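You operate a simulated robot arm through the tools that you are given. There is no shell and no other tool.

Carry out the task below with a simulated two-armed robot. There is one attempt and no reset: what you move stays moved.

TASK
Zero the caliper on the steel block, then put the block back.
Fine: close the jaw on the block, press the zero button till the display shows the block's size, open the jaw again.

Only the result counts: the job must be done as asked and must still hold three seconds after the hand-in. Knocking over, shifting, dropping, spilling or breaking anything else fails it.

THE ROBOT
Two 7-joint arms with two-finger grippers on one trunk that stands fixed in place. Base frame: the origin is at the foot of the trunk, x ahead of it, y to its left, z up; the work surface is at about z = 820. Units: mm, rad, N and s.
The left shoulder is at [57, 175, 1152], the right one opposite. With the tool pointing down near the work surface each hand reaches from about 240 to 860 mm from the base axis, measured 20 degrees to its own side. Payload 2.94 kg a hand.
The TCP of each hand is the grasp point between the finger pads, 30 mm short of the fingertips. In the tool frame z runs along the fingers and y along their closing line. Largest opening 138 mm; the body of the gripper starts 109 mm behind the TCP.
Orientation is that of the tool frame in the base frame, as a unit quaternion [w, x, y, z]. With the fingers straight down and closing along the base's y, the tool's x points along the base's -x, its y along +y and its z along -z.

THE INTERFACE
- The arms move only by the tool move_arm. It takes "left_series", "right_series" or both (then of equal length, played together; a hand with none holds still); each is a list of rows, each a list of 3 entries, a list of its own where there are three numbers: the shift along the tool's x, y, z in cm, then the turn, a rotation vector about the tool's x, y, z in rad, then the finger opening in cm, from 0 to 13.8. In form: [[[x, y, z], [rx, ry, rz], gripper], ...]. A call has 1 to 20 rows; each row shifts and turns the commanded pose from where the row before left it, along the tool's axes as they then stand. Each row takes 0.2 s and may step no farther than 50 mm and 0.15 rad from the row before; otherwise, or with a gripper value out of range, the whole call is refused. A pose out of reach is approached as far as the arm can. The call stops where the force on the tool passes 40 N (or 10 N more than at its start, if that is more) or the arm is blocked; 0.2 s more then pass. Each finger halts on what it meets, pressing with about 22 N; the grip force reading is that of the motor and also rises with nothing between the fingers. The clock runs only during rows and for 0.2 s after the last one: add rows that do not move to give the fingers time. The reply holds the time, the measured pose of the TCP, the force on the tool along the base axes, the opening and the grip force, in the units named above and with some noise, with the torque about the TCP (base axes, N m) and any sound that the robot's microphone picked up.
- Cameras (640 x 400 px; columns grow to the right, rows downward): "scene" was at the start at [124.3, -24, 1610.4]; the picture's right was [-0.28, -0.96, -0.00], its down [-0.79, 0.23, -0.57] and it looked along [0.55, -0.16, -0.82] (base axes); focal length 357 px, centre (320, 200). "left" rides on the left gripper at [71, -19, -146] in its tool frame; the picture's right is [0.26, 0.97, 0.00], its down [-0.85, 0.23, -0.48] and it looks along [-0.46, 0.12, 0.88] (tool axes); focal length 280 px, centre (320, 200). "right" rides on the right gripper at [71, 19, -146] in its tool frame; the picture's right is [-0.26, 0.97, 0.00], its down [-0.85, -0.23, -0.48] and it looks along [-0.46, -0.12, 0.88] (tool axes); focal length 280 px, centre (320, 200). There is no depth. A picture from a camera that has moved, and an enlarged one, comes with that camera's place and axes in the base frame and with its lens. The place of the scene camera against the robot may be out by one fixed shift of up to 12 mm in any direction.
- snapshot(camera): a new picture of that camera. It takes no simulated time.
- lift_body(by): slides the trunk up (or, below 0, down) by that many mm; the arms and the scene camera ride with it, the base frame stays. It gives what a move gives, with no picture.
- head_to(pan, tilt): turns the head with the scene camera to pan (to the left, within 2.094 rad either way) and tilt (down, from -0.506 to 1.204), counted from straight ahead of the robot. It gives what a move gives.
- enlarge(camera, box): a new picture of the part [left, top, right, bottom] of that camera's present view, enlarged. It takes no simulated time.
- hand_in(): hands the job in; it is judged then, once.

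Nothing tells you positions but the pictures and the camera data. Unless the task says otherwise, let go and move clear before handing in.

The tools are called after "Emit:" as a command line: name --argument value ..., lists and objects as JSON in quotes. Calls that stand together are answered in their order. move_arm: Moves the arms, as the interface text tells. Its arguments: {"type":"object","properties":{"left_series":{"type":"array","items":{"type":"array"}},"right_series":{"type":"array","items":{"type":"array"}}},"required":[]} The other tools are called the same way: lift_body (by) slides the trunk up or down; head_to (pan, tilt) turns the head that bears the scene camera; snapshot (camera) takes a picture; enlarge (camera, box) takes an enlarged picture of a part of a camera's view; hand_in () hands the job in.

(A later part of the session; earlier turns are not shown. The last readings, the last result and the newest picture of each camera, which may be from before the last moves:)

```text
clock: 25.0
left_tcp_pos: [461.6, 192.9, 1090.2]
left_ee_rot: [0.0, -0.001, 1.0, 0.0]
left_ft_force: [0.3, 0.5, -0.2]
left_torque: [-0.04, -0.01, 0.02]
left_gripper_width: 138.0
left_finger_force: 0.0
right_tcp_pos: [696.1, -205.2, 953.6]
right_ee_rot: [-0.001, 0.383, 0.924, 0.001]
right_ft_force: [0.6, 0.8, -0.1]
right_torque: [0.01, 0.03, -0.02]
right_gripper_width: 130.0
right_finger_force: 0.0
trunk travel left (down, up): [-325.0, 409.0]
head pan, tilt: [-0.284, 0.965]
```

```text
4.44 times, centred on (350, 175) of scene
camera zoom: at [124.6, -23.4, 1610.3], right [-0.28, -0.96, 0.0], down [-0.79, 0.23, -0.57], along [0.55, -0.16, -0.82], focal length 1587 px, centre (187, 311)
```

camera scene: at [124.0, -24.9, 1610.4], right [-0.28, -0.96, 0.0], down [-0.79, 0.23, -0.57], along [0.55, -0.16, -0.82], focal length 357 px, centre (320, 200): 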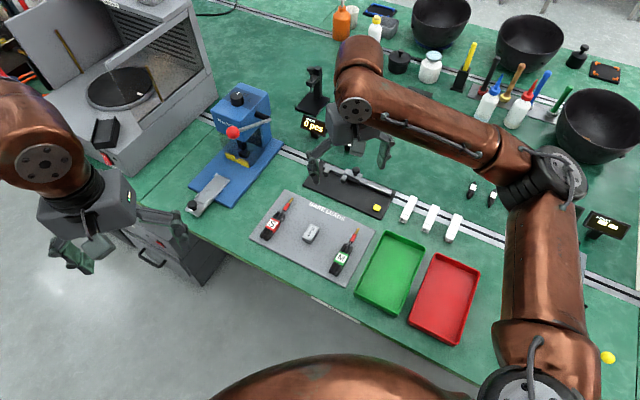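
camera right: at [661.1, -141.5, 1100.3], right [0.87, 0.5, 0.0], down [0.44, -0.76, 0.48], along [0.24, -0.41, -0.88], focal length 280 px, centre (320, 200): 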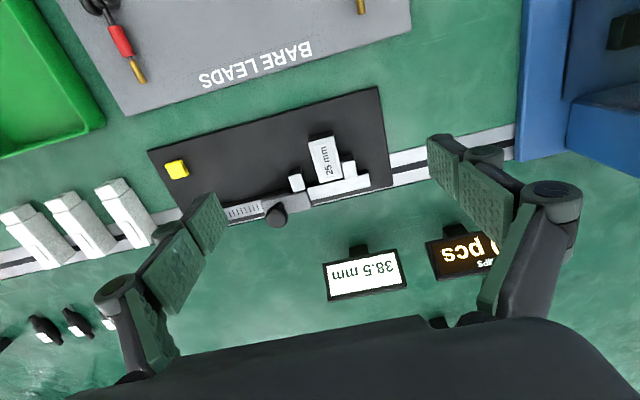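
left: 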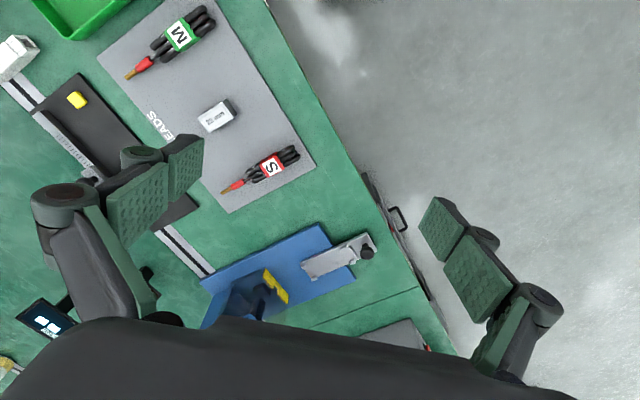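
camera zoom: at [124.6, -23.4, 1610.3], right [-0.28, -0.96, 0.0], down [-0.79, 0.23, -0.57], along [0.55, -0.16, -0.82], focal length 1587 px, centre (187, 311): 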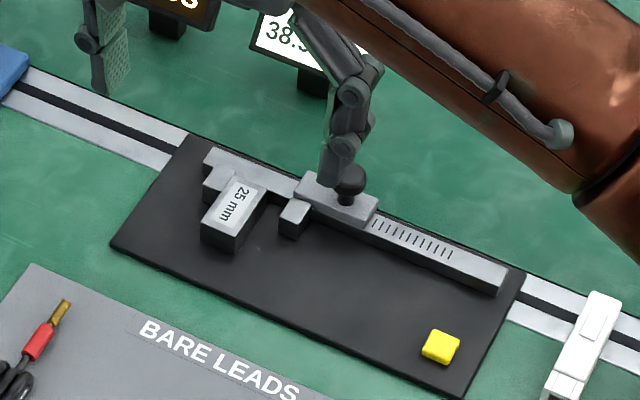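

The block sits well in the jaws. The knob ball is at about (697, -288, 868) with a radius of about 11 mm. I'll hover the fingers over the knob so they can close on it along the rail.

Emit:
move_arm --right_series '[[[-1.455, -1.465, 0], [0, 0, 0], 11], [[-1.455, -1.465, 0], [0, 0, 0], 9], [[-1.455, -1.465, 0], [0, 0, 0], 7], [[-1.455, -1.465, 0], [0, 0, 0], 6], [[0, 0, 1.3], [0, 0, 0], 6], [[0, 0, 1.2], [0, 0, 0], 6], [[0, 0, 0], [0, 0, 0], 6], [[0, 0, 0], [0, 0, 0], 6]]'

Emit:
snapshot --camera "right"

Emit:
enlarge --camera "right" --box '[240, 130, 400, 260]'

Emit:
enlarge --camera "scene" --box '[300, 110, 420, 220]'

```text
clock: 26.8
left_tcp_pos: [462.6, 193.9, 1090.3]
left_ee_rot: [0.0, -0.001, 1.0, 0.0]
left_ft_force: [0.7, -0.4, -0.1]
left_torque: [0.0, -0.04, 0.01]
left_gripper_width: 138.2
left_finger_force: 0.1
right_tcp_pos: [697.6, -286.4, 930.8]
right_ee_rot: [0.001, 0.382, 0.924, 0.0]
right_ft_force: [-0.2, 0.2, 1.5]
right_torque: [-0.02, -0.01, 0.01]
right_gripper_width: 60.1
right_finger_force: 0.1
trunk travel left (down, up): [-325.0, 409.0]
head pan, tilt: [-0.284, 0.965]
```

```text
taken
camera right: at [662.6, -222.9, 1076.3], right [0.87, 0.5, 0.0], down [0.44, -0.76, 0.48], along [0.24, -0.41, -0.88], focal length 280 px, centre (320, 200)
```

right: 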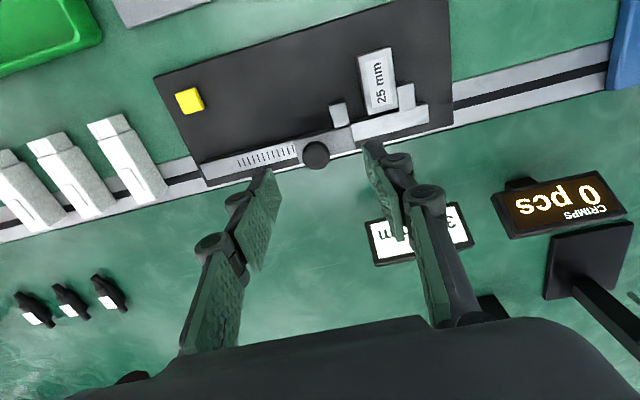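

```text
3.08 times, centred on (320, 195) of right
camera zoom: at [662.6, -222.9, 1076.3], right [0.87, 0.5, 0.0], down [0.44, -0.76, 0.48], along [0.24, -0.41, -0.88], focal length 863 px, centre (320, 215)
```

zoom: 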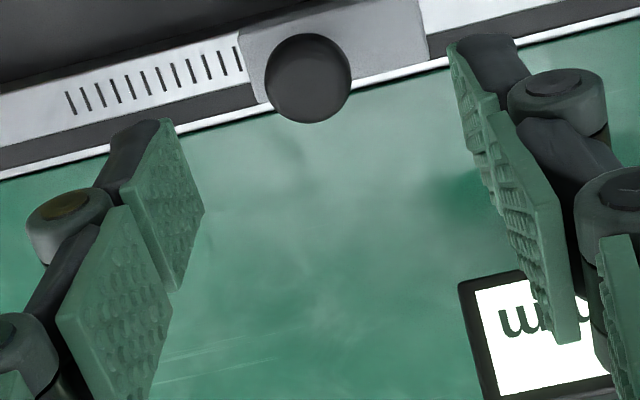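

```text
3.64 times, centred on (360, 165) of scene
camera zoom: at [124.4, -23.6, 1610.4], right [-0.28, -0.96, 0.0], down [-0.79, 0.23, -0.57], along [0.55, -0.16, -0.82], focal length 1298 px, centre (174, 327)
```

zoom: 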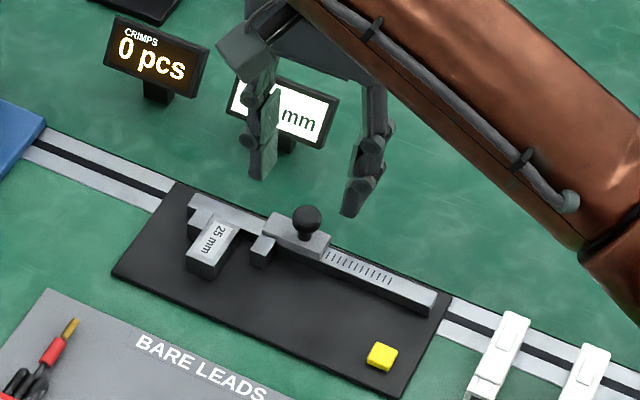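

The knob is centred between the fingers. I'll lower around the ball and check.

Emit:
move_arm --right_series '[[[0, 0, 1.5], [0, 0, 0], 6], [[0, 0, 1.5], [0, 0, 0], 6], [[0, 0, 0.9], [0, 0, 0], 6], [[0, 0, 0.4], [0, 0, 0], 6], [[0, 0, 0], [0, 0, 0], 6]]'

Emit:
enlarge --camera "right" --box '[240, 130, 400, 260]'

Emit:
enlarge --camera "scene" --box '[310, 130, 400, 210]'

```text
clock: 28.0
left_tcp_pos: [461.9, 193.4, 1090.2]
left_ee_rot: [0.0, -0.001, 1.0, 0.0]
left_ft_force: [-1.5, 0.2, 0.7]
left_torque: [-0.02, -0.02, 0.0]
left_gripper_width: 137.9
left_finger_force: 0.0
right_tcp_pos: [697.5, -287.8, 888.4]
right_ee_rot: [0.001, 0.383, 0.924, 0.0]
right_ft_force: [0.3, -0.1, -0.6]
right_torque: [0.0, -0.02, -0.01]
right_gripper_width: 60.2
right_finger_force: 0.1
trunk travel left (down, up): [-325.0, 409.0]
head pan, tilt: [-0.284, 0.965]
```

```text
3.08 times, centred on (320, 195) of right
camera zoom: at [661.2, -223.0, 1033.6], right [0.87, 0.5, 0.0], down [0.44, -0.76, 0.48], along [0.24, -0.41, -0.88], focal length 863 px, centre (320, 215)
```

zoom: 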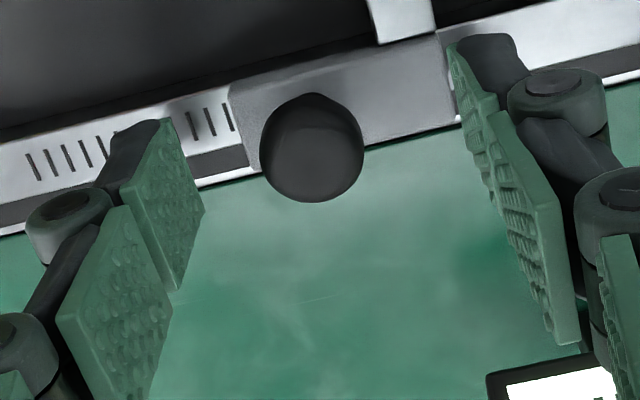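

```text
5.00 times, centred on (355, 170) of scene
camera zoom: at [124.4, -23.5, 1610.4], right [-0.28, -0.96, 0.0], down [-0.79, 0.23, -0.57], along [0.55, -0.16, -0.82], focal length 1785 px, centre (145, 350)
```

zoom: 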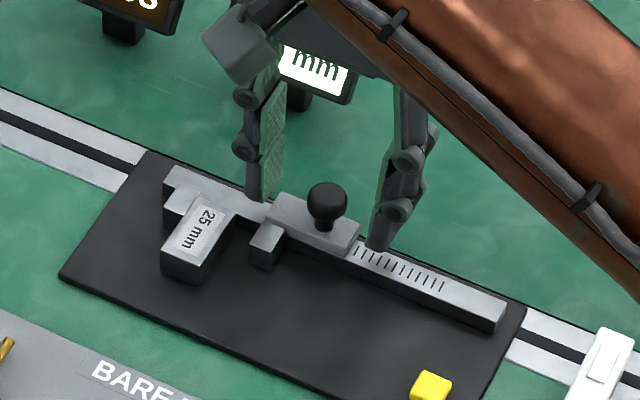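

The fingers straddle the knob, so I'll close on it.

Emit:
move_arm --right_series '[[[0, 0, 0], [0, 0, 0], 5], [[0, 0, 0], [0, 0, 0], 4], [[0, 0, 0], [0, 0, 0], 3], [[0, 0, 0], [0, 0, 0], 2], [[0, 0, 0], [0, 0, 0], 1.5], [[0, 0, 0], [0, 0, 0], 1.5], [[0, 0, 0], [0, 0, 0], 1.5]]'

Emit:
enlarge --camera "right" --box '[240, 110, 400, 240]'

Emit:
enlarge --camera "scene" --box '[310, 80, 400, 210]'

```text
clock: 29.6
left_tcp_pos: [462.7, 194.3, 1089.3]
left_ee_rot: [0.0, 0.0, 1.0, 0.0]
left_ft_force: [-0.3, -0.4, -0.4]
left_torque: [-0.01, 0.01, 0.04]
left_gripper_width: 138.2
left_finger_force: 0.0
right_tcp_pos: [696.8, -287.4, 888.4]
right_ee_rot: [0.0, 0.383, 0.924, 0.0]
right_ft_force: [0.0, 1.1, -0.7]
right_torque: [-0.04, -0.02, -0.01]
right_gripper_width: 20.2
right_finger_force: 45.3
trunk travel left (down, up): [-325.0, 409.0]
head pan, tilt: [-0.284, 0.965]
```

```text
3.08 times, centred on (320, 175) of right
camera zoom: at [661.2, -222.8, 1033.6], right [0.87, 0.5, 0.0], down [0.44, -0.76, 0.48], along [0.24, -0.41, -0.88], focal length 863 px, centre (320, 277)
```

zoom: 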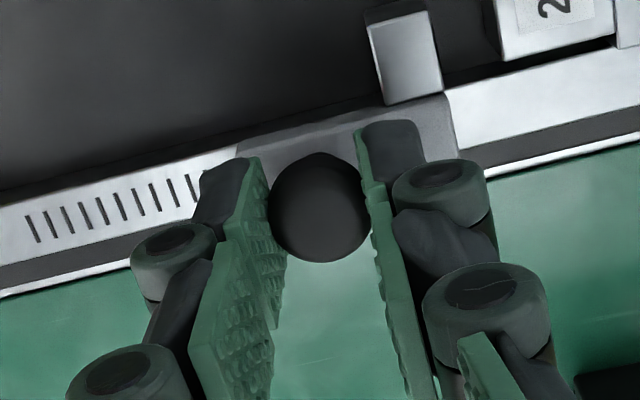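

```text
3.08 times, centred on (355, 145) of scene
camera zoom: at [124.5, -23.5, 1610.4], right [-0.28, -0.96, 0.0], down [-0.79, 0.23, -0.57], along [0.55, -0.16, -0.82], focal length 1098 px, centre (212, 369)
```

zoom: 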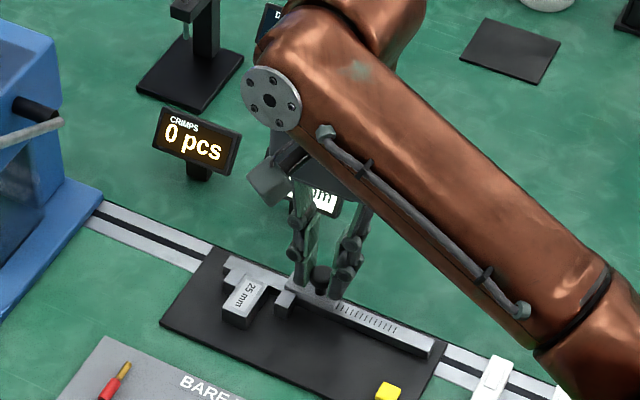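

The knob is held. I'll slide the jaw toward the block, most of the way first.

Emit:
move_arm --right_series '[[[0, 0.25, 0], [0, 0, 0], 1.5], [[0, 0.25, 0], [0, 0, 0], 1.5], [[0, 0.25, 0], [0, 0, 0], 1.5], [[0, 0.25, 0], [0, 0, 0], 1.5], [[0, 0, 0], [0, 0, 0], 1.5]]'

Emit:
snapshot --camera "right"

Emit:
enlarge --camera "scene" --box '[310, 80, 400, 210]'

```text
clock: 30.8
left_tcp_pos: [461.3, 193.4, 1090.0]
left_ee_rot: [0.0, -0.001, 1.0, 0.0]
left_ft_force: [1.0, 1.1, -0.3]
left_torque: [-0.03, 0.04, 0.03]
left_gripper_width: 137.9
left_finger_force: 0.1
right_tcp_pos: [704.6, -279.0, 888.2]
right_ee_rot: [0.0, 0.382, 0.924, 0.0]
right_ft_force: [-2.7, 3.1, -1.4]
right_torque: [-0.11, -0.07, 0.01]
right_gripper_width: 20.5
right_finger_force: 45.5
trunk travel left (down, up): [-325.0, 409.0]
head pan, tilt: [-0.284, 0.965]
```

```text
taken
camera right: at [669.0, -215.0, 1033.6], right [0.87, 0.5, 0.0], down [0.44, -0.76, 0.48], along [0.24, -0.41, -0.88], focal length 280 px, centre (320, 200)
```

right: 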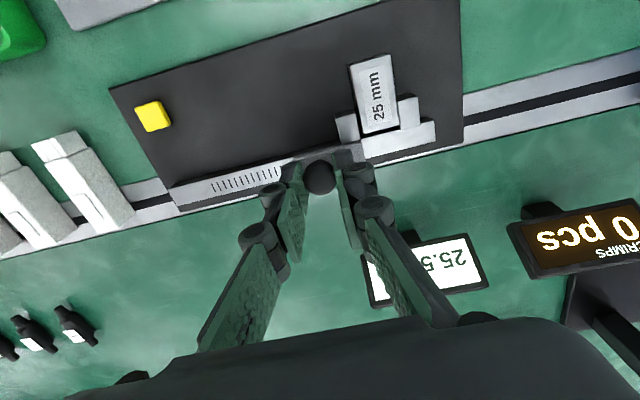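

```text
3.08 times, centred on (355, 145) of scene
camera zoom: at [124.2, -23.1, 1610.4], right [-0.28, -0.96, 0.0], down [-0.79, 0.23, -0.57], along [0.55, -0.16, -0.82], focal length 1098 px, centre (212, 369)
```

zoom: 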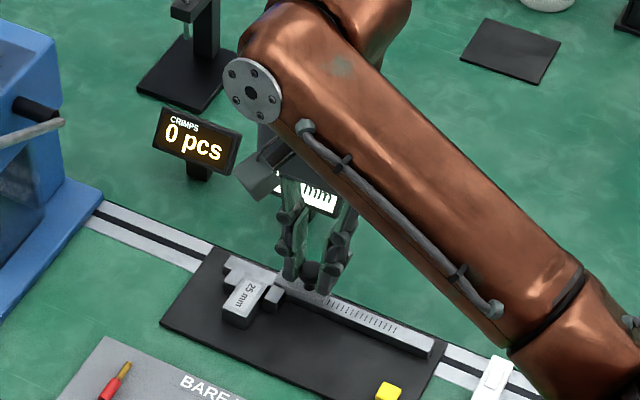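

Emit:
enlarge --camera "right" --box '[300, 40, 480, 170]'

Emit:
enlarge --camera "right" --box '[360, 220, 500, 310]'

```text
3.08 times, centred on (390, 105) of right
camera zoom: at [669.0, -215.0, 1033.6], right [0.87, 0.5, 0.0], down [0.44, -0.76, 0.48], along [0.24, -0.41, -0.88], focal length 863 px, centre (105, 492)
```

zoom: 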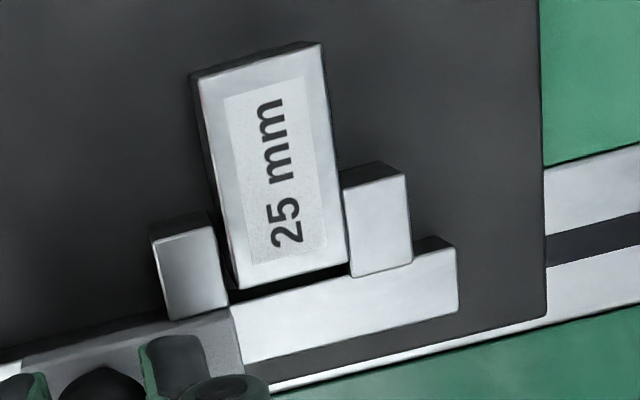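

```text
4.44 times, centred on (430, 265) of right
camera zoom: at [669.0, -215.0, 1033.6], right [0.87, 0.5, 0.0], down [0.44, -0.76, 0.48], along [0.24, -0.41, -0.88], focal length 1246 px, centre (-169, -89)
```

zoom: 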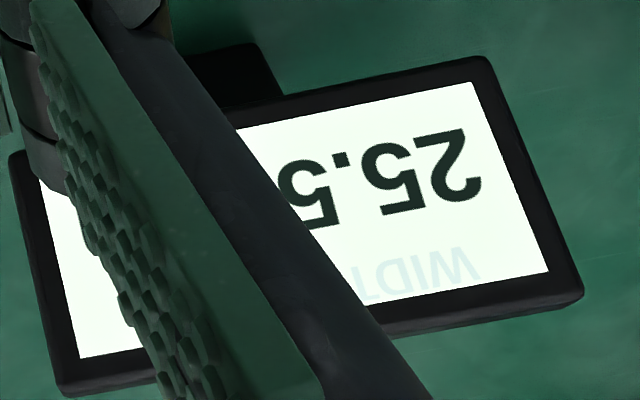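

The display reads 25.5 and the jaw is almost on the block. I'll close the rest in 1 mm steps.

Emit:
move_arm --right_series '[[[0, 0.1, 0], [0, 0, 0], 1.5], [[0, 0, 0], [0, 0, 0], 1.5]]'

Emit:
move_arm --right_series '[[[0, 0.1, 0], [0, 0, 0], 1.5], [[0, 0, 0], [0, 0, 0], 1.5]]'

Emit:
enlarge --camera "right" --box '[300, 40, 480, 170]'

Emit:
enlarge --camera "right" --box '[360, 220, 500, 310]'

```text
clock: 31.4
left_tcp_pos: [462.6, 194.5, 1090.0]
left_ee_rot: [0.0, -0.001, 1.0, 0.0]
left_ft_force: [-0.6, -0.3, 0.1]
left_torque: [0.04, 0.03, 0.01]
left_gripper_width: 137.9
left_finger_force: 0.0
right_tcp_pos: [705.0, -279.0, 888.3]
right_ee_rot: [0.0, 0.382, 0.924, 0.0]
right_ft_force: [-4.6, 3.9, -3.3]
right_torque: [0.12, 0.11, 0.0]
right_gripper_width: 20.2
right_finger_force: 44.9
trunk travel left (down, up): [-325.0, 409.0]
head pan, tilt: [-0.284, 0.965]
```

```text
clock: 32.0
left_tcp_pos: [461.3, 193.0, 1089.4]
left_ee_rot: [-0.001, -0.001, 1.0, -0.001]
left_ft_force: [-0.5, -0.4, 0.3]
left_torque: [0.01, 0.03, 0.0]
left_gripper_width: 138.3
left_finger_force: 0.1
right_tcp_pos: [705.4, -277.5, 888.3]
right_ee_rot: [0.0, 0.382, 0.924, -0.002]
right_ft_force: [-6.2, 5.8, -5.4]
right_torque: [0.11, 0.11, 0.01]
right_gripper_width: 20.1
right_finger_force: 44.9
trunk travel left (down, up): [-325.0, 409.0]
head pan, tilt: [-0.284, 0.965]
```

```text
3.08 times, centred on (390, 105) of right
camera zoom: at [670.3, -213.8, 1033.6], right [0.87, 0.5, 0.0], down [0.44, -0.76, 0.48], along [0.24, -0.41, -0.88], focal length 863 px, centre (105, 492)
```

zoom: 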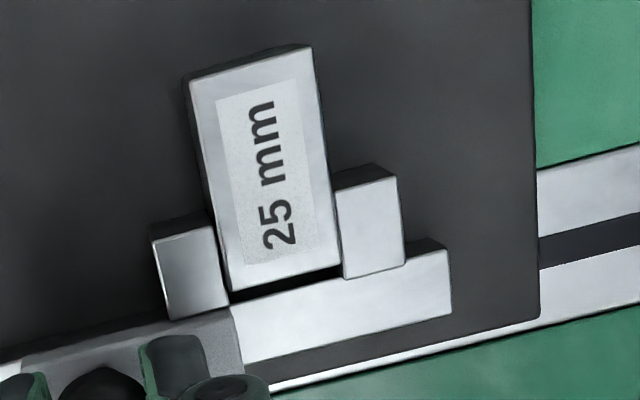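

```text
4.44 times, centred on (430, 265) of right
camera zoom: at [670.3, -213.8, 1033.6], right [0.87, 0.5, 0.0], down [0.44, -0.76, 0.48], along [0.24, -0.41, -0.88], focal length 1246 px, centre (-169, -89)
```

zoom: 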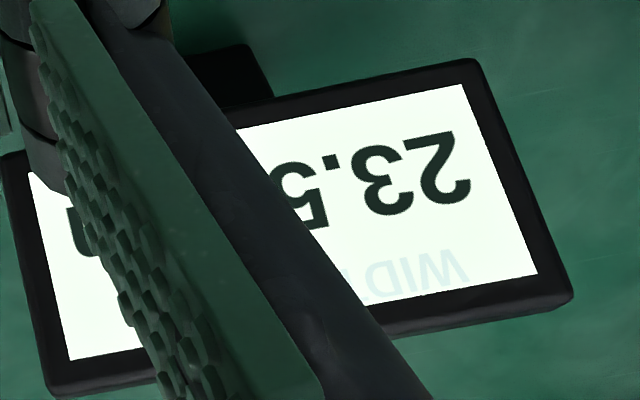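

Emit:
move_arm --right_series '[[[0, 0.07, 0], [0, 0, 0], 1.5], [[0, 0, 0], [0, 0, 0], 1.5]]'

Emit:
enlarge --camera "right" --box '[360, 220, 500, 310]'

Emit:
move_arm --right_series '[[[0, 0.07, 0], [0, 0, 0], 1.5], [[0, 0, 0], [0, 0, 0], 1.5]]'

Emit:
enlarge --camera "right" --box '[300, 40, 480, 170]'

Emit:
enlarge --camera "right" --box '[360, 220, 500, 310]'

```text
clock: 32.6
left_tcp_pos: [462.8, 194.3, 1091.5]
left_ee_rot: [0.0, -0.001, 1.0, 0.0]
left_ft_force: [1.0, -0.2, -0.1]
left_torque: [0.01, -0.03, 0.03]
left_gripper_width: 137.9
left_finger_force: 0.1
right_tcp_pos: [705.6, -277.3, 888.7]
right_ee_rot: [-0.001, 0.383, 0.924, -0.001]
right_ft_force: [-6.6, 4.8, -6.1]
right_torque: [0.07, 0.14, -0.03]
right_gripper_width: 20.1
right_finger_force: 44.8
trunk travel left (down, up): [-325.0, 409.0]
head pan, tilt: [-0.284, 0.965]
```

```text
4.44 times, centred on (430, 265) of right
camera zoom: at [670.6, -213.7, 1033.7], right [0.87, 0.5, 0.0], down [0.44, -0.76, 0.48], along [0.24, -0.41, -0.88], focal length 1246 px, centre (-169, -89)
```

zoom: 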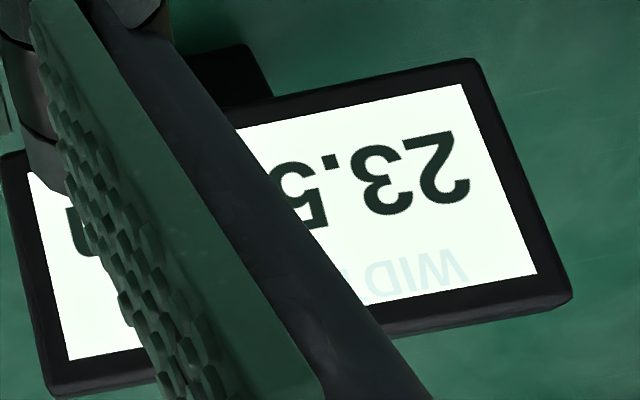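

```text
clock: 33.2
left_tcp_pos: [461.4, 193.8, 1090.5]
left_ee_rot: [0.0, 0.0, 1.0, 0.0]
left_ft_force: [-0.2, -0.2, -0.5]
left_torque: [0.03, 0.0, 0.03]
left_gripper_width: 138.0
left_finger_force: 0.1
right_tcp_pos: [705.8, -277.1, 887.8]
right_ee_rot: [-0.002, 0.382, 0.924, -0.001]
right_ft_force: [-13.6, 6.3, -9.6]
right_torque: [0.02, 0.22, -0.02]
right_gripper_width: 20.3
right_finger_force: 44.7
trunk travel left (down, up): [-325.0, 409.0]
head pan, tilt: [-0.284, 0.965]
```

```text
3.08 times, centred on (390, 105) of right
camera zoom: at [670.8, -213.6, 1033.7], right [0.87, 0.5, 0.0], down [0.44, -0.76, 0.48], along [0.23, -0.41, -0.88], focal length 863 px, centre (105, 492)
```

zoom: 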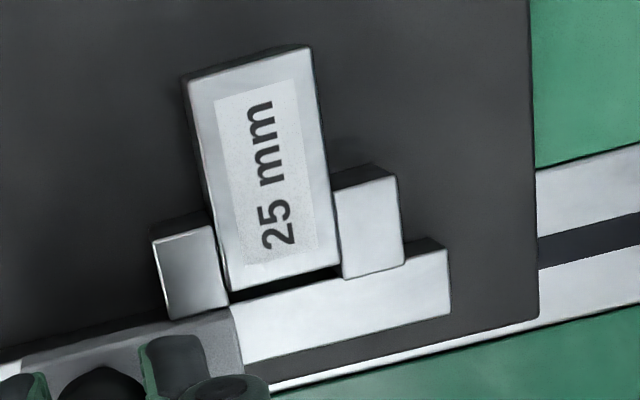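

```text
4.44 times, centred on (430, 265) of right
camera zoom: at [670.8, -213.6, 1033.7], right [0.87, 0.5, 0.0], down [0.44, -0.76, 0.48], along [0.23, -0.41, -0.88], focal length 1246 px, centre (-169, -89)
```

zoom: 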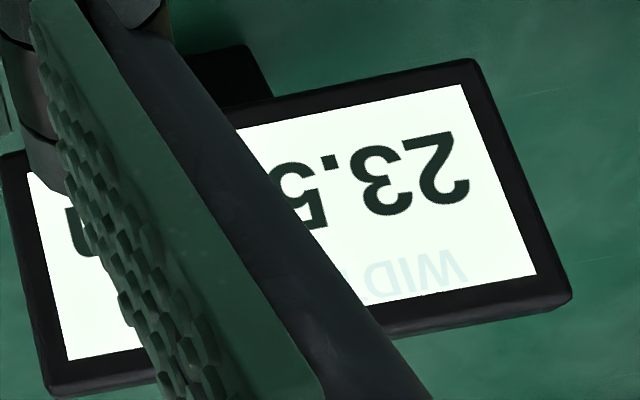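

The display holds at about 23.5 as push force builds, so the jaw is closed on the block. I'll release the knob, rise, and check that the jaw stays put.

Emit:
move_arm --right_series '[[[0, 0, 0], [0, 0, 0], 2.5], [[0, 0, 0], [0, 0, 0], 3.5], [[0, 0, 0], [0, 0, 0], 5], [[0, 0, 0], [0, 0, 0], 5.5], [[0, 0, 0], [0, 0, 0], 5.5], [[0, 0, -1.5], [0, 0, 0], 5.5], [[0, 0, -2.5], [0, 0, 0], 5.5], [[0, 0, -2.5], [0, 0, 0], 5.5], [[0, 0, 0], [0, 0, 0], 5.5]]'

Emit:
snapshot --camera "right"

Emit:
enlarge --camera "right" --box '[270, 20, 470, 170]'

Emit:
enlarge --camera "right" --box '[340, 200, 500, 310]'

```text
clock: 35.2
left_tcp_pos: [460.8, 193.8, 1091.0]
left_ee_rot: [0.0, -0.001, 1.0, -0.001]
left_ft_force: [0.0, -0.4, 0.1]
left_torque: [-0.04, 0.03, 0.0]
left_gripper_width: 137.9
left_finger_force: 0.1
right_tcp_pos: [709.5, -276.5, 952.9]
right_ee_rot: [0.001, 0.382, 0.924, 0.0]
right_ft_force: [-0.3, 0.7, -1.2]
right_torque: [0.03, 0.03, 0.03]
right_gripper_width: 55.4
right_finger_force: 0.1
trunk travel left (down, up): [-325.0, 409.0]
head pan, tilt: [-0.284, 0.965]
```

```text
taken
camera right: at [672.6, -213.5, 1098.4], right [0.87, 0.5, 0.0], down [0.44, -0.76, 0.48], along [0.24, -0.41, -0.88], focal length 280 px, centre (320, 200)
```

right: 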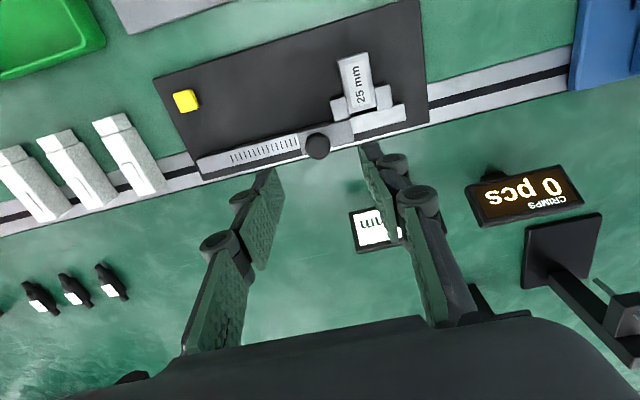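

```text
2.67 times, centred on (370, 95) of right
camera zoom: at [672.6, -213.5, 1098.4], right [0.87, 0.5, 0.0], down [0.44, -0.76, 0.48], along [0.24, -0.41, -0.88], focal length 748 px, centre (187, 480)
```

zoom: 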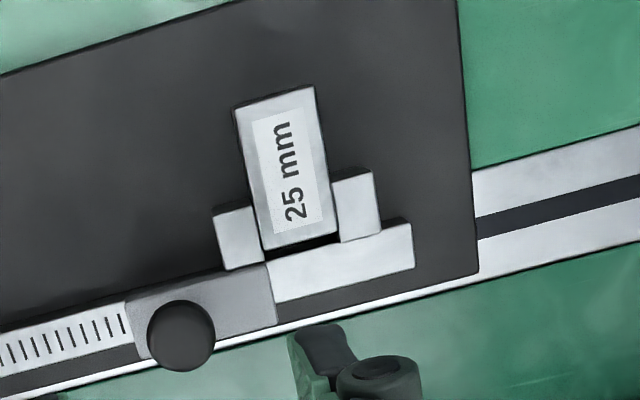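

```text
3.64 times, centred on (420, 255) of right
camera zoom: at [672.6, -213.5, 1098.4], right [0.87, 0.5, 0.0], down [0.44, -0.76, 0.48], along [0.24, -0.41, -0.88], focal length 1020 px, centre (-44, 0)
```

zoom: 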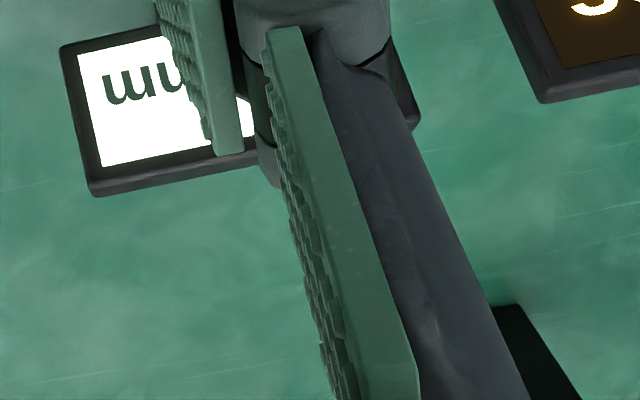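

The jaw stays closed on the block. The zero button top is at about (588, -308, 834). I'll close the fingers and hover above it.

Emit:
move_arm --right_series '[[[1.276, -2.13, 0], [0, 0, 0], 4], [[1.276, -2.13, 0], [0, 0, 0], 2], [[1.276, -2.13, 0], [0, 0, 0], 0], [[1.276, -2.13, 0], [0, 0, 0], 0], [[1.276, -2.13, 0], [0, 0, 0], 0], [[0, 0, 2], [0, 0, 0], 0], [[0, 0, 2], [0, 0, 0], 0], [[0, 0, 1.5], [0, 0, 0], 0], [[0, 0, 0], [0, 0, 0], 0], [[0, 0, 0], [0, 0, 0], 0]]'

Emit:
snapshot --camera "right"

Emit:
snapshot --camera "scene"

Emit:
enlarge --camera "right" --box '[240, 110, 400, 240]'

```text
clock: 37.4
left_tcp_pos: [462.1, 193.8, 1090.8]
left_ee_rot: [0.0, -0.001, 1.0, 0.0]
left_ft_force: [0.4, -0.6, 0.6]
left_torque: [0.0, 0.04, 0.04]
left_gripper_width: 138.0
left_finger_force: 0.1
right_tcp_pos: [587.4, -307.3, 898.2]
right_ee_rot: [0.0, 0.382, 0.924, 0.0]
right_ft_force: [-0.1, 0.1, 0.9]
right_torque: [0.02, 0.04, 0.01]
right_gripper_width: 0.0
right_finger_force: 21.7
trunk travel left (down, up): [-325.0, 409.0]
head pan, tilt: [-0.284, 0.965]
```

```text
taken
camera right: at [551.8, -243.8, 1043.8], right [0.87, 0.5, 0.0], down [0.44, -0.76, 0.48], along [0.24, -0.41, -0.88], focal length 280 px, centre (320, 200)
```

right: 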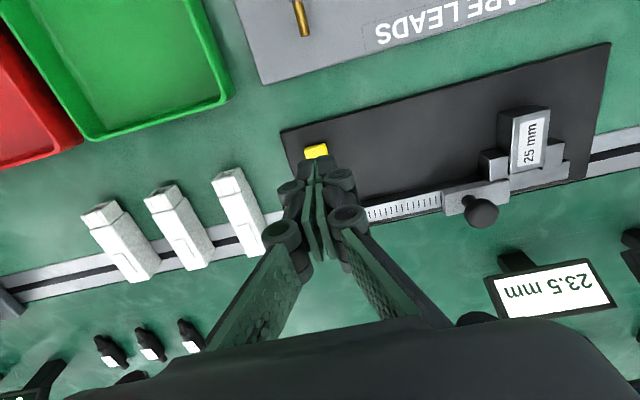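

```text
taken
camera scene: at [124.5, -23.5, 1610.4], right [-0.28, -0.96, 0.0], down [-0.79, 0.23, -0.57], along [0.55, -0.16, -0.82], focal length 357 px, centre (320, 200)
```

scene: 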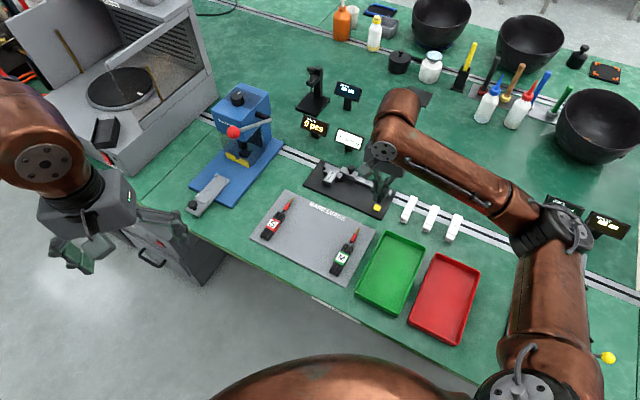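

```text
3.08 times, centred on (320, 175) of right
camera zoom: at [551.8, -243.8, 1043.8], right [0.87, 0.5, 0.0], down [0.44, -0.76, 0.48], along [0.24, -0.41, -0.88], focal length 863 px, centre (320, 277)
```

zoom: 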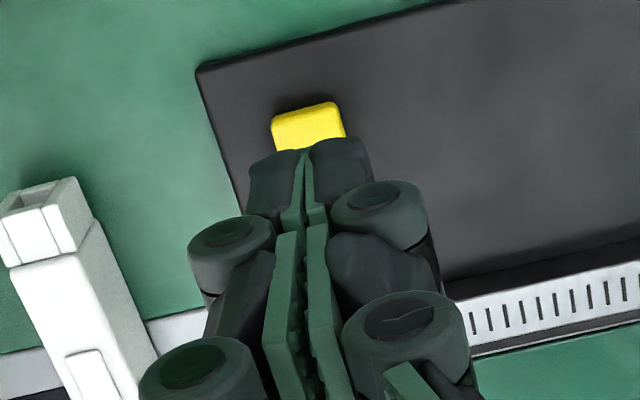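

The display reads 23.5 mm and the fingertips are over the button. I'll lower to just above it, then press gently.

Emit:
move_arm --right_series '[[[0, -0.1, 1], [0, 0, 0], 0], [[0, 0, 1], [0, 0, 0], 0], [[0, 0, 0.7], [0, 0, 0], 0], [[0, 0, 0.3], [0, 0, 0], 0], [[0, 0, 0], [0, 0, 0], 0]]'

Emit:
move_arm --right_series '[[[0, 0, 0.1], [0, 0, 0], 0], [[0, 0, 0.1], [0, 0, 0], 0], [[0, 0, 0], [0, 0, 0], 0]]'

Emit:
snapshot --camera "right"

```text
clock: 38.6
left_tcp_pos: [463.1, 192.4, 1089.7]
left_ee_rot: [0.0, -0.001, 1.0, 0.0]
left_ft_force: [1.2, -0.5, 0.5]
left_torque: [0.02, -0.03, 0.0]
left_gripper_width: 137.8
left_finger_force: 0.1
right_tcp_pos: [586.1, -309.6, 869.3]
right_ee_rot: [0.0, 0.382, 0.924, 0.0]
right_ft_force: [-1.1, -0.3, -0.2]
right_torque: [0.02, -0.03, -0.03]
right_gripper_width: 0.0
right_finger_force: 22.2
trunk travel left (down, up): [-325.0, 409.0]
head pan, tilt: [-0.284, 0.965]
```

```text
clock: 39.4
left_tcp_pos: [462.4, 193.6, 1090.7]
left_ee_rot: [0.0, 0.0, 1.0, 0.0]
left_ft_force: [-0.1, -0.7, -0.5]
left_torque: [0.02, 0.02, 0.03]
left_gripper_width: 138.2
left_finger_force: 0.0
right_tcp_pos: [586.4, -308.3, 865.2]
right_ee_rot: [0.0, 0.383, 0.924, -0.001]
right_ft_force: [0.1, 0.0, -0.6]
right_torque: [-0.01, -0.01, 0.02]
right_gripper_width: 0.0
right_finger_force: 21.8
trunk travel left (down, up): [-325.0, 409.0]
head pan, tilt: [-0.284, 0.965]
```

```text
taken
camera right: at [550.2, -244.8, 1011.5], right [0.87, 0.5, 0.0], down [0.44, -0.76, 0.48], along [0.24, -0.41, -0.88], focal length 280 px, centre (320, 200)
```

right: 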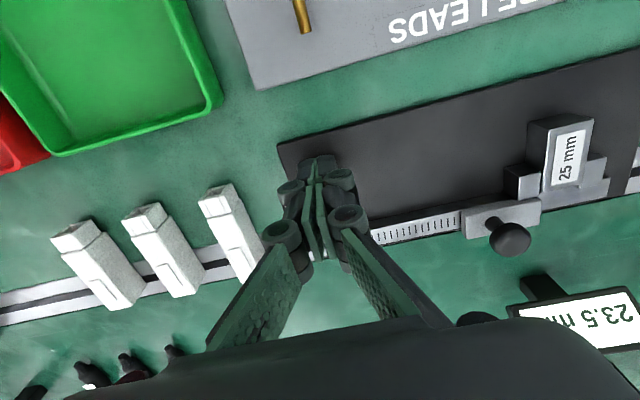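

The fingertips cover the button with no contact yet, so I'll continue down a little at a time.

Emit:
move_arm --right_series '[[[0, 0, 0.1], [0, 0, 0], 0], [[0, 0, 0], [0, 0, 0], 0]]'

Emit:
move_arm --right_series '[[[0, 0, 0.1], [0, 0, 0], 0], [[0, 0, 0], [0, 0, 0], 0]]'

Emit:
enlarge --camera "right" --box '[480, 250, 640, 350]'

```text
clock: 40.0
left_tcp_pos: [462.4, 193.9, 1090.0]
left_ee_rot: [-0.001, -0.001, 1.0, 0.0]
left_ft_force: [0.8, -0.1, 0.7]
left_torque: [0.0, 0.03, -0.01]
left_gripper_width: 138.1
left_finger_force: 0.0
right_tcp_pos: [584.8, -308.4, 865.2]
right_ee_rot: [0.0, 0.383, 0.924, -0.001]
right_ft_force: [-0.9, 1.0, -0.1]
right_torque: [-0.04, 0.0, -0.01]
right_gripper_width: 0.0
right_finger_force: 22.2
trunk travel left (down, up): [-325.0, 409.0]
head pan, tilt: [-0.284, 0.965]
```

```text
clock: 40.6
left_tcp_pos: [461.9, 193.5, 1090.3]
left_ee_rot: [0.0, -0.001, 1.0, 0.0]
left_ft_force: [0.1, 0.0, 0.2]
left_torque: [0.01, -0.03, 0.01]
left_gripper_width: 138.0
left_finger_force: 0.1
right_tcp_pos: [586.5, -308.4, 864.4]
right_ee_rot: [0.0, 0.383, 0.924, 0.0]
right_ft_force: [0.3, -0.2, -0.2]
right_torque: [0.0, 0.01, 0.02]
right_gripper_width: 0.0
right_finger_force: 22.2
trunk travel left (down, up): [-325.0, 409.0]
head pan, tilt: [-0.284, 0.965]
```

```text
4.00 times, centred on (560, 300) of right
camera zoom: at [549.8, -244.9, 1009.6], right [0.87, 0.5, 0.0], down [0.44, -0.76, 0.48], along [0.24, -0.41, -0.88], focal length 1122 px, centre (-640, -200)
```

zoom: 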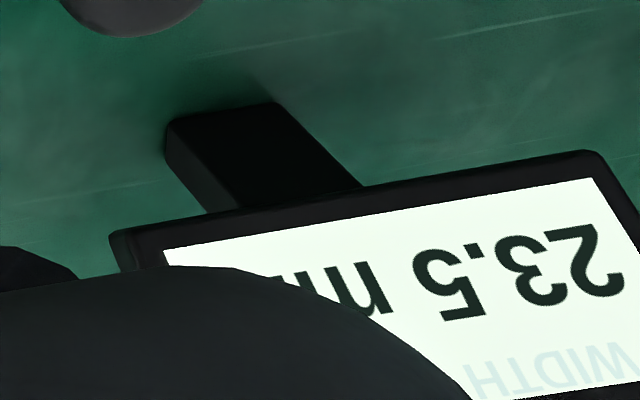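

Emit:
move_arm --right_series '[[[0, 0, 0.1], [0, 0, 0], 0], [[0, 0, 0], [0, 0, 0], 0]]'

Emit:
move_arm --right_series '[[[0, 0, 0.1], [0, 0, 0], 0], [[0, 0, 0], [0, 0, 0], 0]]'

Emit:
enlarge --camera "right" --box '[480, 250, 640, 350]'

```text
clock: 41.2
left_tcp_pos: [461.8, 193.5, 1089.7]
left_ee_rot: [0.0, 0.0, 1.0, 0.0]
left_ft_force: [-0.5, -1.0, -0.9]
left_torque: [-0.04, 0.01, 0.02]
left_gripper_width: 138.0
left_finger_force: 0.0
right_tcp_pos: [585.8, -309.9, 863.8]
right_ee_rot: [0.0, 0.383, 0.924, 0.0]
right_ft_force: [-0.4, -0.7, -0.3]
right_torque: [0.01, -0.03, 0.02]
right_gripper_width: 0.0
right_finger_force: 22.3
trunk travel left (down, up): [-325.0, 409.0]
head pan, tilt: [-0.284, 0.965]
```

```text
clock: 41.8
left_tcp_pos: [462.3, 193.0, 1091.3]
left_ee_rot: [0.0, -0.001, 1.0, 0.0]
left_ft_force: [-0.1, -0.5, 0.1]
left_torque: [-0.03, -0.03, 0.0]
left_gripper_width: 137.6
left_finger_force: 0.0
right_tcp_pos: [585.6, -309.2, 861.8]
right_ee_rot: [-0.001, 0.382, 0.924, 0.0]
right_ft_force: [0.0, 0.1, -0.9]
right_torque: [-0.01, 0.04, -0.03]
right_gripper_width: 0.3
right_finger_force: 21.6
trunk travel left (down, up): [-325.0, 409.0]
head pan, tilt: [-0.284, 0.965]
```

```text
4.00 times, centred on (560, 300) of right
camera zoom: at [550.2, -244.8, 1007.9], right [0.87, 0.5, 0.0], down [0.44, -0.76, 0.48], along [0.24, -0.41, -0.88], focal length 1122 px, centre (-640, -200)
```

zoom: 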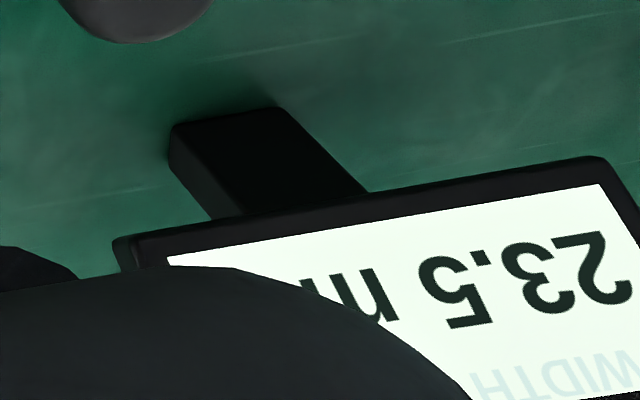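

Emit:
move_arm --right_series '[[[0, 0, 0.1], [0, 0, 0], 0], [[0, 0, 0], [0, 0, 0], 0]]'

Emit:
move_arm --right_series '[[[0, 0, 0.1], [0, 0, 0], 0], [[0, 0, 0], [0, 0, 0], 0]]'

Emit:
enlarge --camera "right" --box '[480, 250, 640, 350]'

Emit:
enlarge --camera "scene" --box '[310, 120, 430, 230]'

```text
clock: 42.4
left_tcp_pos: [461.7, 194.5, 1090.2]
left_ee_rot: [-0.001, -0.002, 1.0, 0.0]
left_ft_force: [-0.5, -0.1, -0.5]
left_torque: [0.01, -0.01, 0.0]
left_gripper_width: 137.8
left_finger_force: 0.0
right_tcp_pos: [586.2, -307.1, 859.9]
right_ee_rot: [-0.001, 0.383, 0.924, 0.001]
right_ft_force: [0.7, 0.4, 0.3]
right_torque: [0.01, 0.0, 0.0]
right_gripper_width: 0.1
right_finger_force: 21.8
trunk travel left (down, up): [-325.0, 409.0]
head pan, tilt: [-0.284, 0.965]
```

```text
clock: 43.0
left_tcp_pos: [461.2, 193.8, 1090.1]
left_ee_rot: [0.0, -0.001, 1.0, 0.0]
left_ft_force: [0.5, -0.3, 0.9]
left_torque: [-0.01, -0.01, 0.0]
left_gripper_width: 138.2
left_finger_force: 0.0
right_tcp_pos: [585.5, -306.9, 860.0]
right_ee_rot: [0.0, 0.382, 0.924, 0.001]
right_ft_force: [-0.1, 0.6, 0.7]
right_torque: [-0.03, -0.02, 0.01]
right_gripper_width: 5.9
right_finger_force: 28.5
trunk travel left (down, up): [-325.0, 409.0]
head pan, tilt: [-0.284, 0.965]
```

```text
4.00 times, centred on (560, 300) of right
camera zoom: at [549.9, -244.5, 1006.0], right [0.87, 0.5, 0.0], down [0.44, -0.76, 0.48], along [0.24, -0.41, -0.88], focal length 1122 px, centre (-640, -200)
```

zoom: 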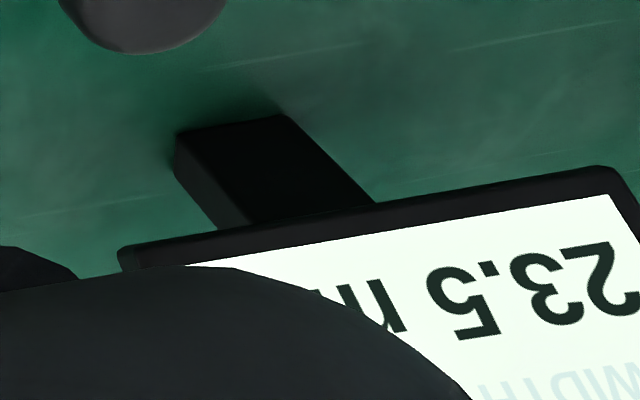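

```text
3.64 times, centred on (370, 175) of scene
camera zoom: at [124.4, -23.4, 1610.4], right [-0.28, -0.96, 0.0], down [-0.79, 0.23, -0.57], along [0.55, -0.16, -0.82], focal length 1298 px, centre (138, 291)
```

zoom: 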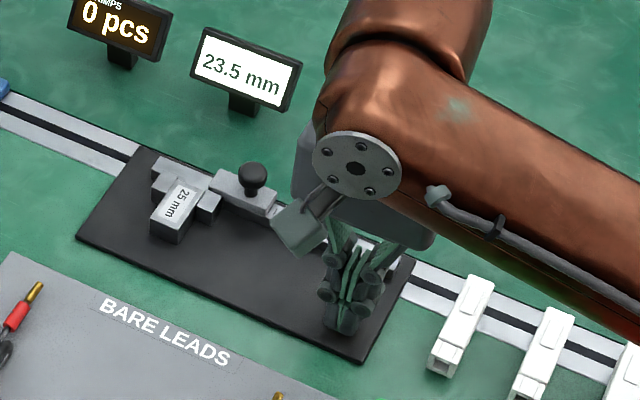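

The fingertips are being wedged apart by the button, because its centre is right at the seam. I'll rise, shift so one fingertip is centred on the button, and press again.

Emit:
move_arm --right_series '[[[0, 0, -0.5], [0, 0, 0], 0], [[0, 0, -1.0], [0, 0, 0], 0], [[0, -0.55, 0], [0, 0, 0], 0], [[0, 0, 0], [0, 0, 0], 0], [[0, 0, 0], [0, 0, 0], 0]]'

Emit:
enlarge --camera "right" --box '[260, 110, 380, 210]'

Emit:
enlarge --camera "scene" --box '[340, 160, 430, 230]'

```text
clock: 44.2
left_tcp_pos: [462.0, 193.7, 1090.3]
left_ee_rot: [0.0, -0.001, 1.0, 0.001]
left_ft_force: [0.3, -1.7, -0.5]
left_torque: [-0.02, 0.02, 0.01]
left_gripper_width: 138.0
left_finger_force: 0.0
right_tcp_pos: [580.6, -313.5, 875.3]
right_ee_rot: [0.0, 0.383, 0.924, 0.0]
right_ft_force: [0.1, 0.9, -0.6]
right_torque: [-0.01, -0.04, -0.01]
right_gripper_width: 0.0
right_finger_force: 28.1
trunk travel left (down, up): [-325.0, 409.0]
head pan, tilt: [-0.284, 0.965]
```

```text
4.00 times, centred on (320, 160) of right
camera zoom: at [545.6, -249.0, 1021.3], right [0.87, 0.5, 0.0], down [0.44, -0.76, 0.48], along [0.24, -0.41, -0.88], focal length 1122 px, centre (320, 360)
```

zoom: 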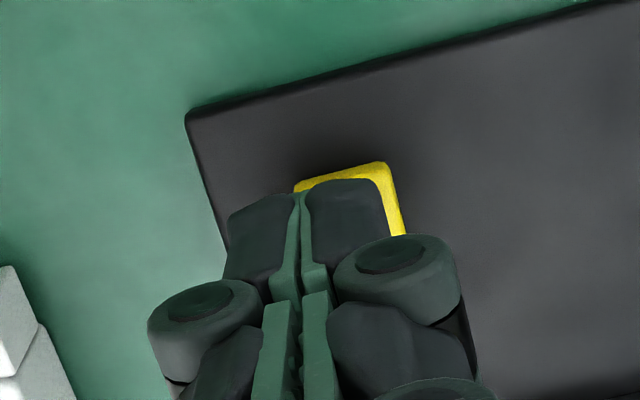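

```text
5.71 times, centred on (385, 195) of scene
camera zoom: at [124.3, -23.7, 1610.4], right [-0.28, -0.96, 0.0], down [-0.79, 0.23, -0.57], along [0.55, -0.16, -0.82], focal length 2040 px, centre (-51, 229)
```

zoom: 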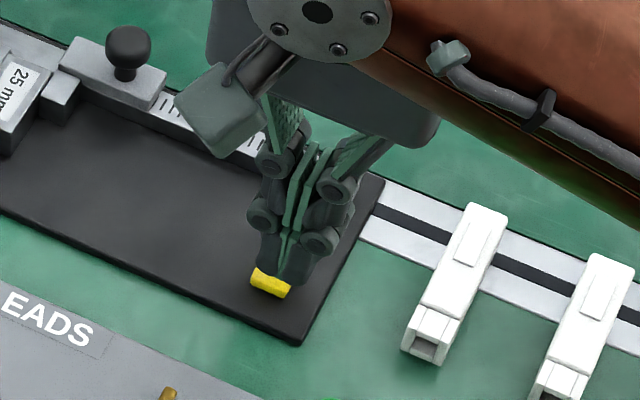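

Emit:
move_arm --right_series '[[[0, 0, 0.6], [0, 0, 0], 0], [[0, 0, 0.5], [0, 0, 0], 0], [[0, 0, 0.2], [0, 0, 0], 0], [[0, 0, 0], [0, 0, 0], 0]]'

Emit:
move_arm --right_series '[[[0, 0, 0.1], [0, 0, 0], 0], [[0, 0, 0], [0, 0, 0], 0]]'

Emit:
move_arm --right_series '[[[0, 0, 0.1], [0, 0, 0], 0], [[0, 0, 0], [0, 0, 0], 0]]'

Emit:
enlarge --camera "scene" --box '[310, 120, 430, 230]'

```text
clock: 45.2
left_tcp_pos: [462.6, 193.8, 1090.4]
left_ee_rot: [0.0, 0.0, 1.0, 0.0]
left_ft_force: [0.6, 0.3, -0.6]
left_torque: [0.0, 0.02, 0.02]
left_gripper_width: 137.8
left_finger_force: 0.0
right_tcp_pos: [582.3, -312.7, 860.9]
right_ee_rot: [0.0, 0.382, 0.924, 0.0]
right_ft_force: [0.0, 0.6, 0.5]
right_torque: [0.0, -0.01, 0.01]
right_gripper_width: 0.0
right_finger_force: 28.4
trunk travel left (down, up): [-325.0, 409.0]
head pan, tilt: [-0.284, 0.965]
```

```text
clock: 45.8
left_tcp_pos: [462.3, 192.6, 1090.2]
left_ee_rot: [0.0, -0.002, 1.0, -0.001]
left_ft_force: [-0.7, 0.0, -0.2]
left_torque: [0.02, 0.01, -0.01]
left_gripper_width: 138.0
left_finger_force: 0.0
right_tcp_pos: [582.1, -312.0, 860.6]
right_ee_rot: [0.0, 0.383, 0.924, 0.0]
right_ft_force: [0.2, 0.2, -0.1]
right_torque: [0.01, 0.02, 0.0]
right_gripper_width: 0.0
right_finger_force: 27.6
trunk travel left (down, up): [-325.0, 409.0]
head pan, tilt: [-0.284, 0.965]
```

```text
clock: 46.4
left_tcp_pos: [462.3, 193.2, 1091.7]
left_ee_rot: [0.0, -0.001, 1.0, 0.0]
left_ft_force: [0.3, 0.3, 0.0]
left_torque: [-0.03, 0.0, -0.01]
left_gripper_width: 138.0
left_finger_force: 0.1
right_tcp_pos: [581.8, -313.4, 860.2]
right_ee_rot: [-0.001, 0.382, 0.924, 0.001]
right_ft_force: [0.2, -1.2, -0.3]
right_torque: [-0.02, -0.01, -0.01]
right_gripper_width: 0.0
right_finger_force: 28.3
trunk travel left (down, up): [-325.0, 409.0]
head pan, tilt: [-0.284, 0.965]
```

```text
3.64 times, centred on (370, 175) of scene
camera zoom: at [124.3, -23.4, 1610.4], right [-0.28, -0.96, 0.0], down [-0.79, 0.23, -0.57], along [0.55, -0.16, -0.82], focal length 1298 px, centre (138, 291)
```

zoom: 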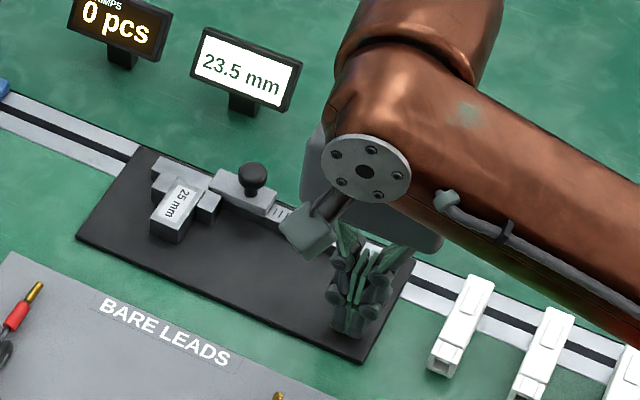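

Emit:
move_arm --right_series '[[[0, 0, 0.1], [0, 0, 0], 0], [[0, 0, 0], [0, 0, 0], 0]]'

Emit:
move_arm --right_series '[[[0, 0, 0.1], [0, 0, 0], 0], [[0, 0, 0], [0, 0, 0], 0]]'

Emit:
enlarge --camera "scene" --box '[310, 120, 430, 230]'

```text
clock: 47.0
left_tcp_pos: [462.1, 192.3, 1090.3]
left_ee_rot: [0.0, -0.001, 1.0, 0.0]
left_ft_force: [-0.4, -1.2, -0.4]
left_torque: [0.01, 0.01, -0.01]
left_gripper_width: 137.8
left_finger_force: 0.1
right_tcp_pos: [581.7, -313.3, 858.6]
right_ee_rot: [0.0, 0.382, 0.924, 0.0]
right_ft_force: [0.4, 0.3, 1.3]
right_torque: [0.03, -0.05, -0.01]
right_gripper_width: 0.1
right_finger_force: 28.5
trunk travel left (down, up): [-325.0, 409.0]
head pan, tilt: [-0.284, 0.965]
```

```text
clock: 47.6
left_tcp_pos: [462.5, 193.3, 1089.8]
left_ee_rot: [0.0, -0.002, 1.0, 0.0]
left_ft_force: [-0.6, 0.5, 0.0]
left_torque: [-0.01, -0.02, -0.02]
left_gripper_width: 138.0
left_finger_force: 0.1
right_tcp_pos: [582.4, -312.9, 859.4]
right_ee_rot: [0.0, 0.382, 0.924, 0.0]
right_ft_force: [-0.2, -0.6, 1.7]
right_torque: [0.02, -0.02, 0.02]
right_gripper_width: 6.1
right_finger_force: 28.7
trunk travel left (down, up): [-325.0, 409.0]
head pan, tilt: [-0.284, 0.965]
```

```text
3.64 times, centred on (370, 175) of scene
camera zoom: at [124.2, -23.3, 1610.4], right [-0.28, -0.96, 0.0], down [-0.79, 0.23, -0.57], along [0.55, -0.16, -0.82], focal length 1298 px, centre (138, 291)
```

zoom: 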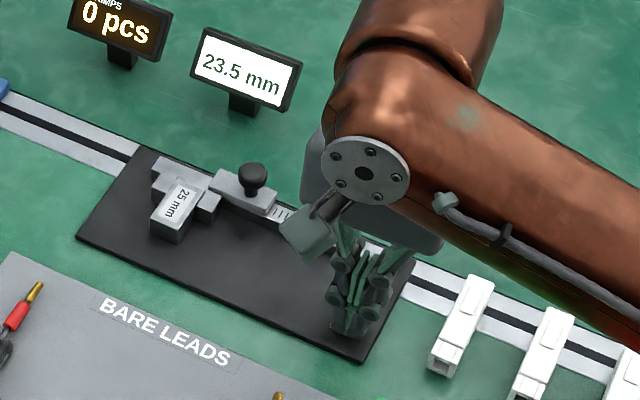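

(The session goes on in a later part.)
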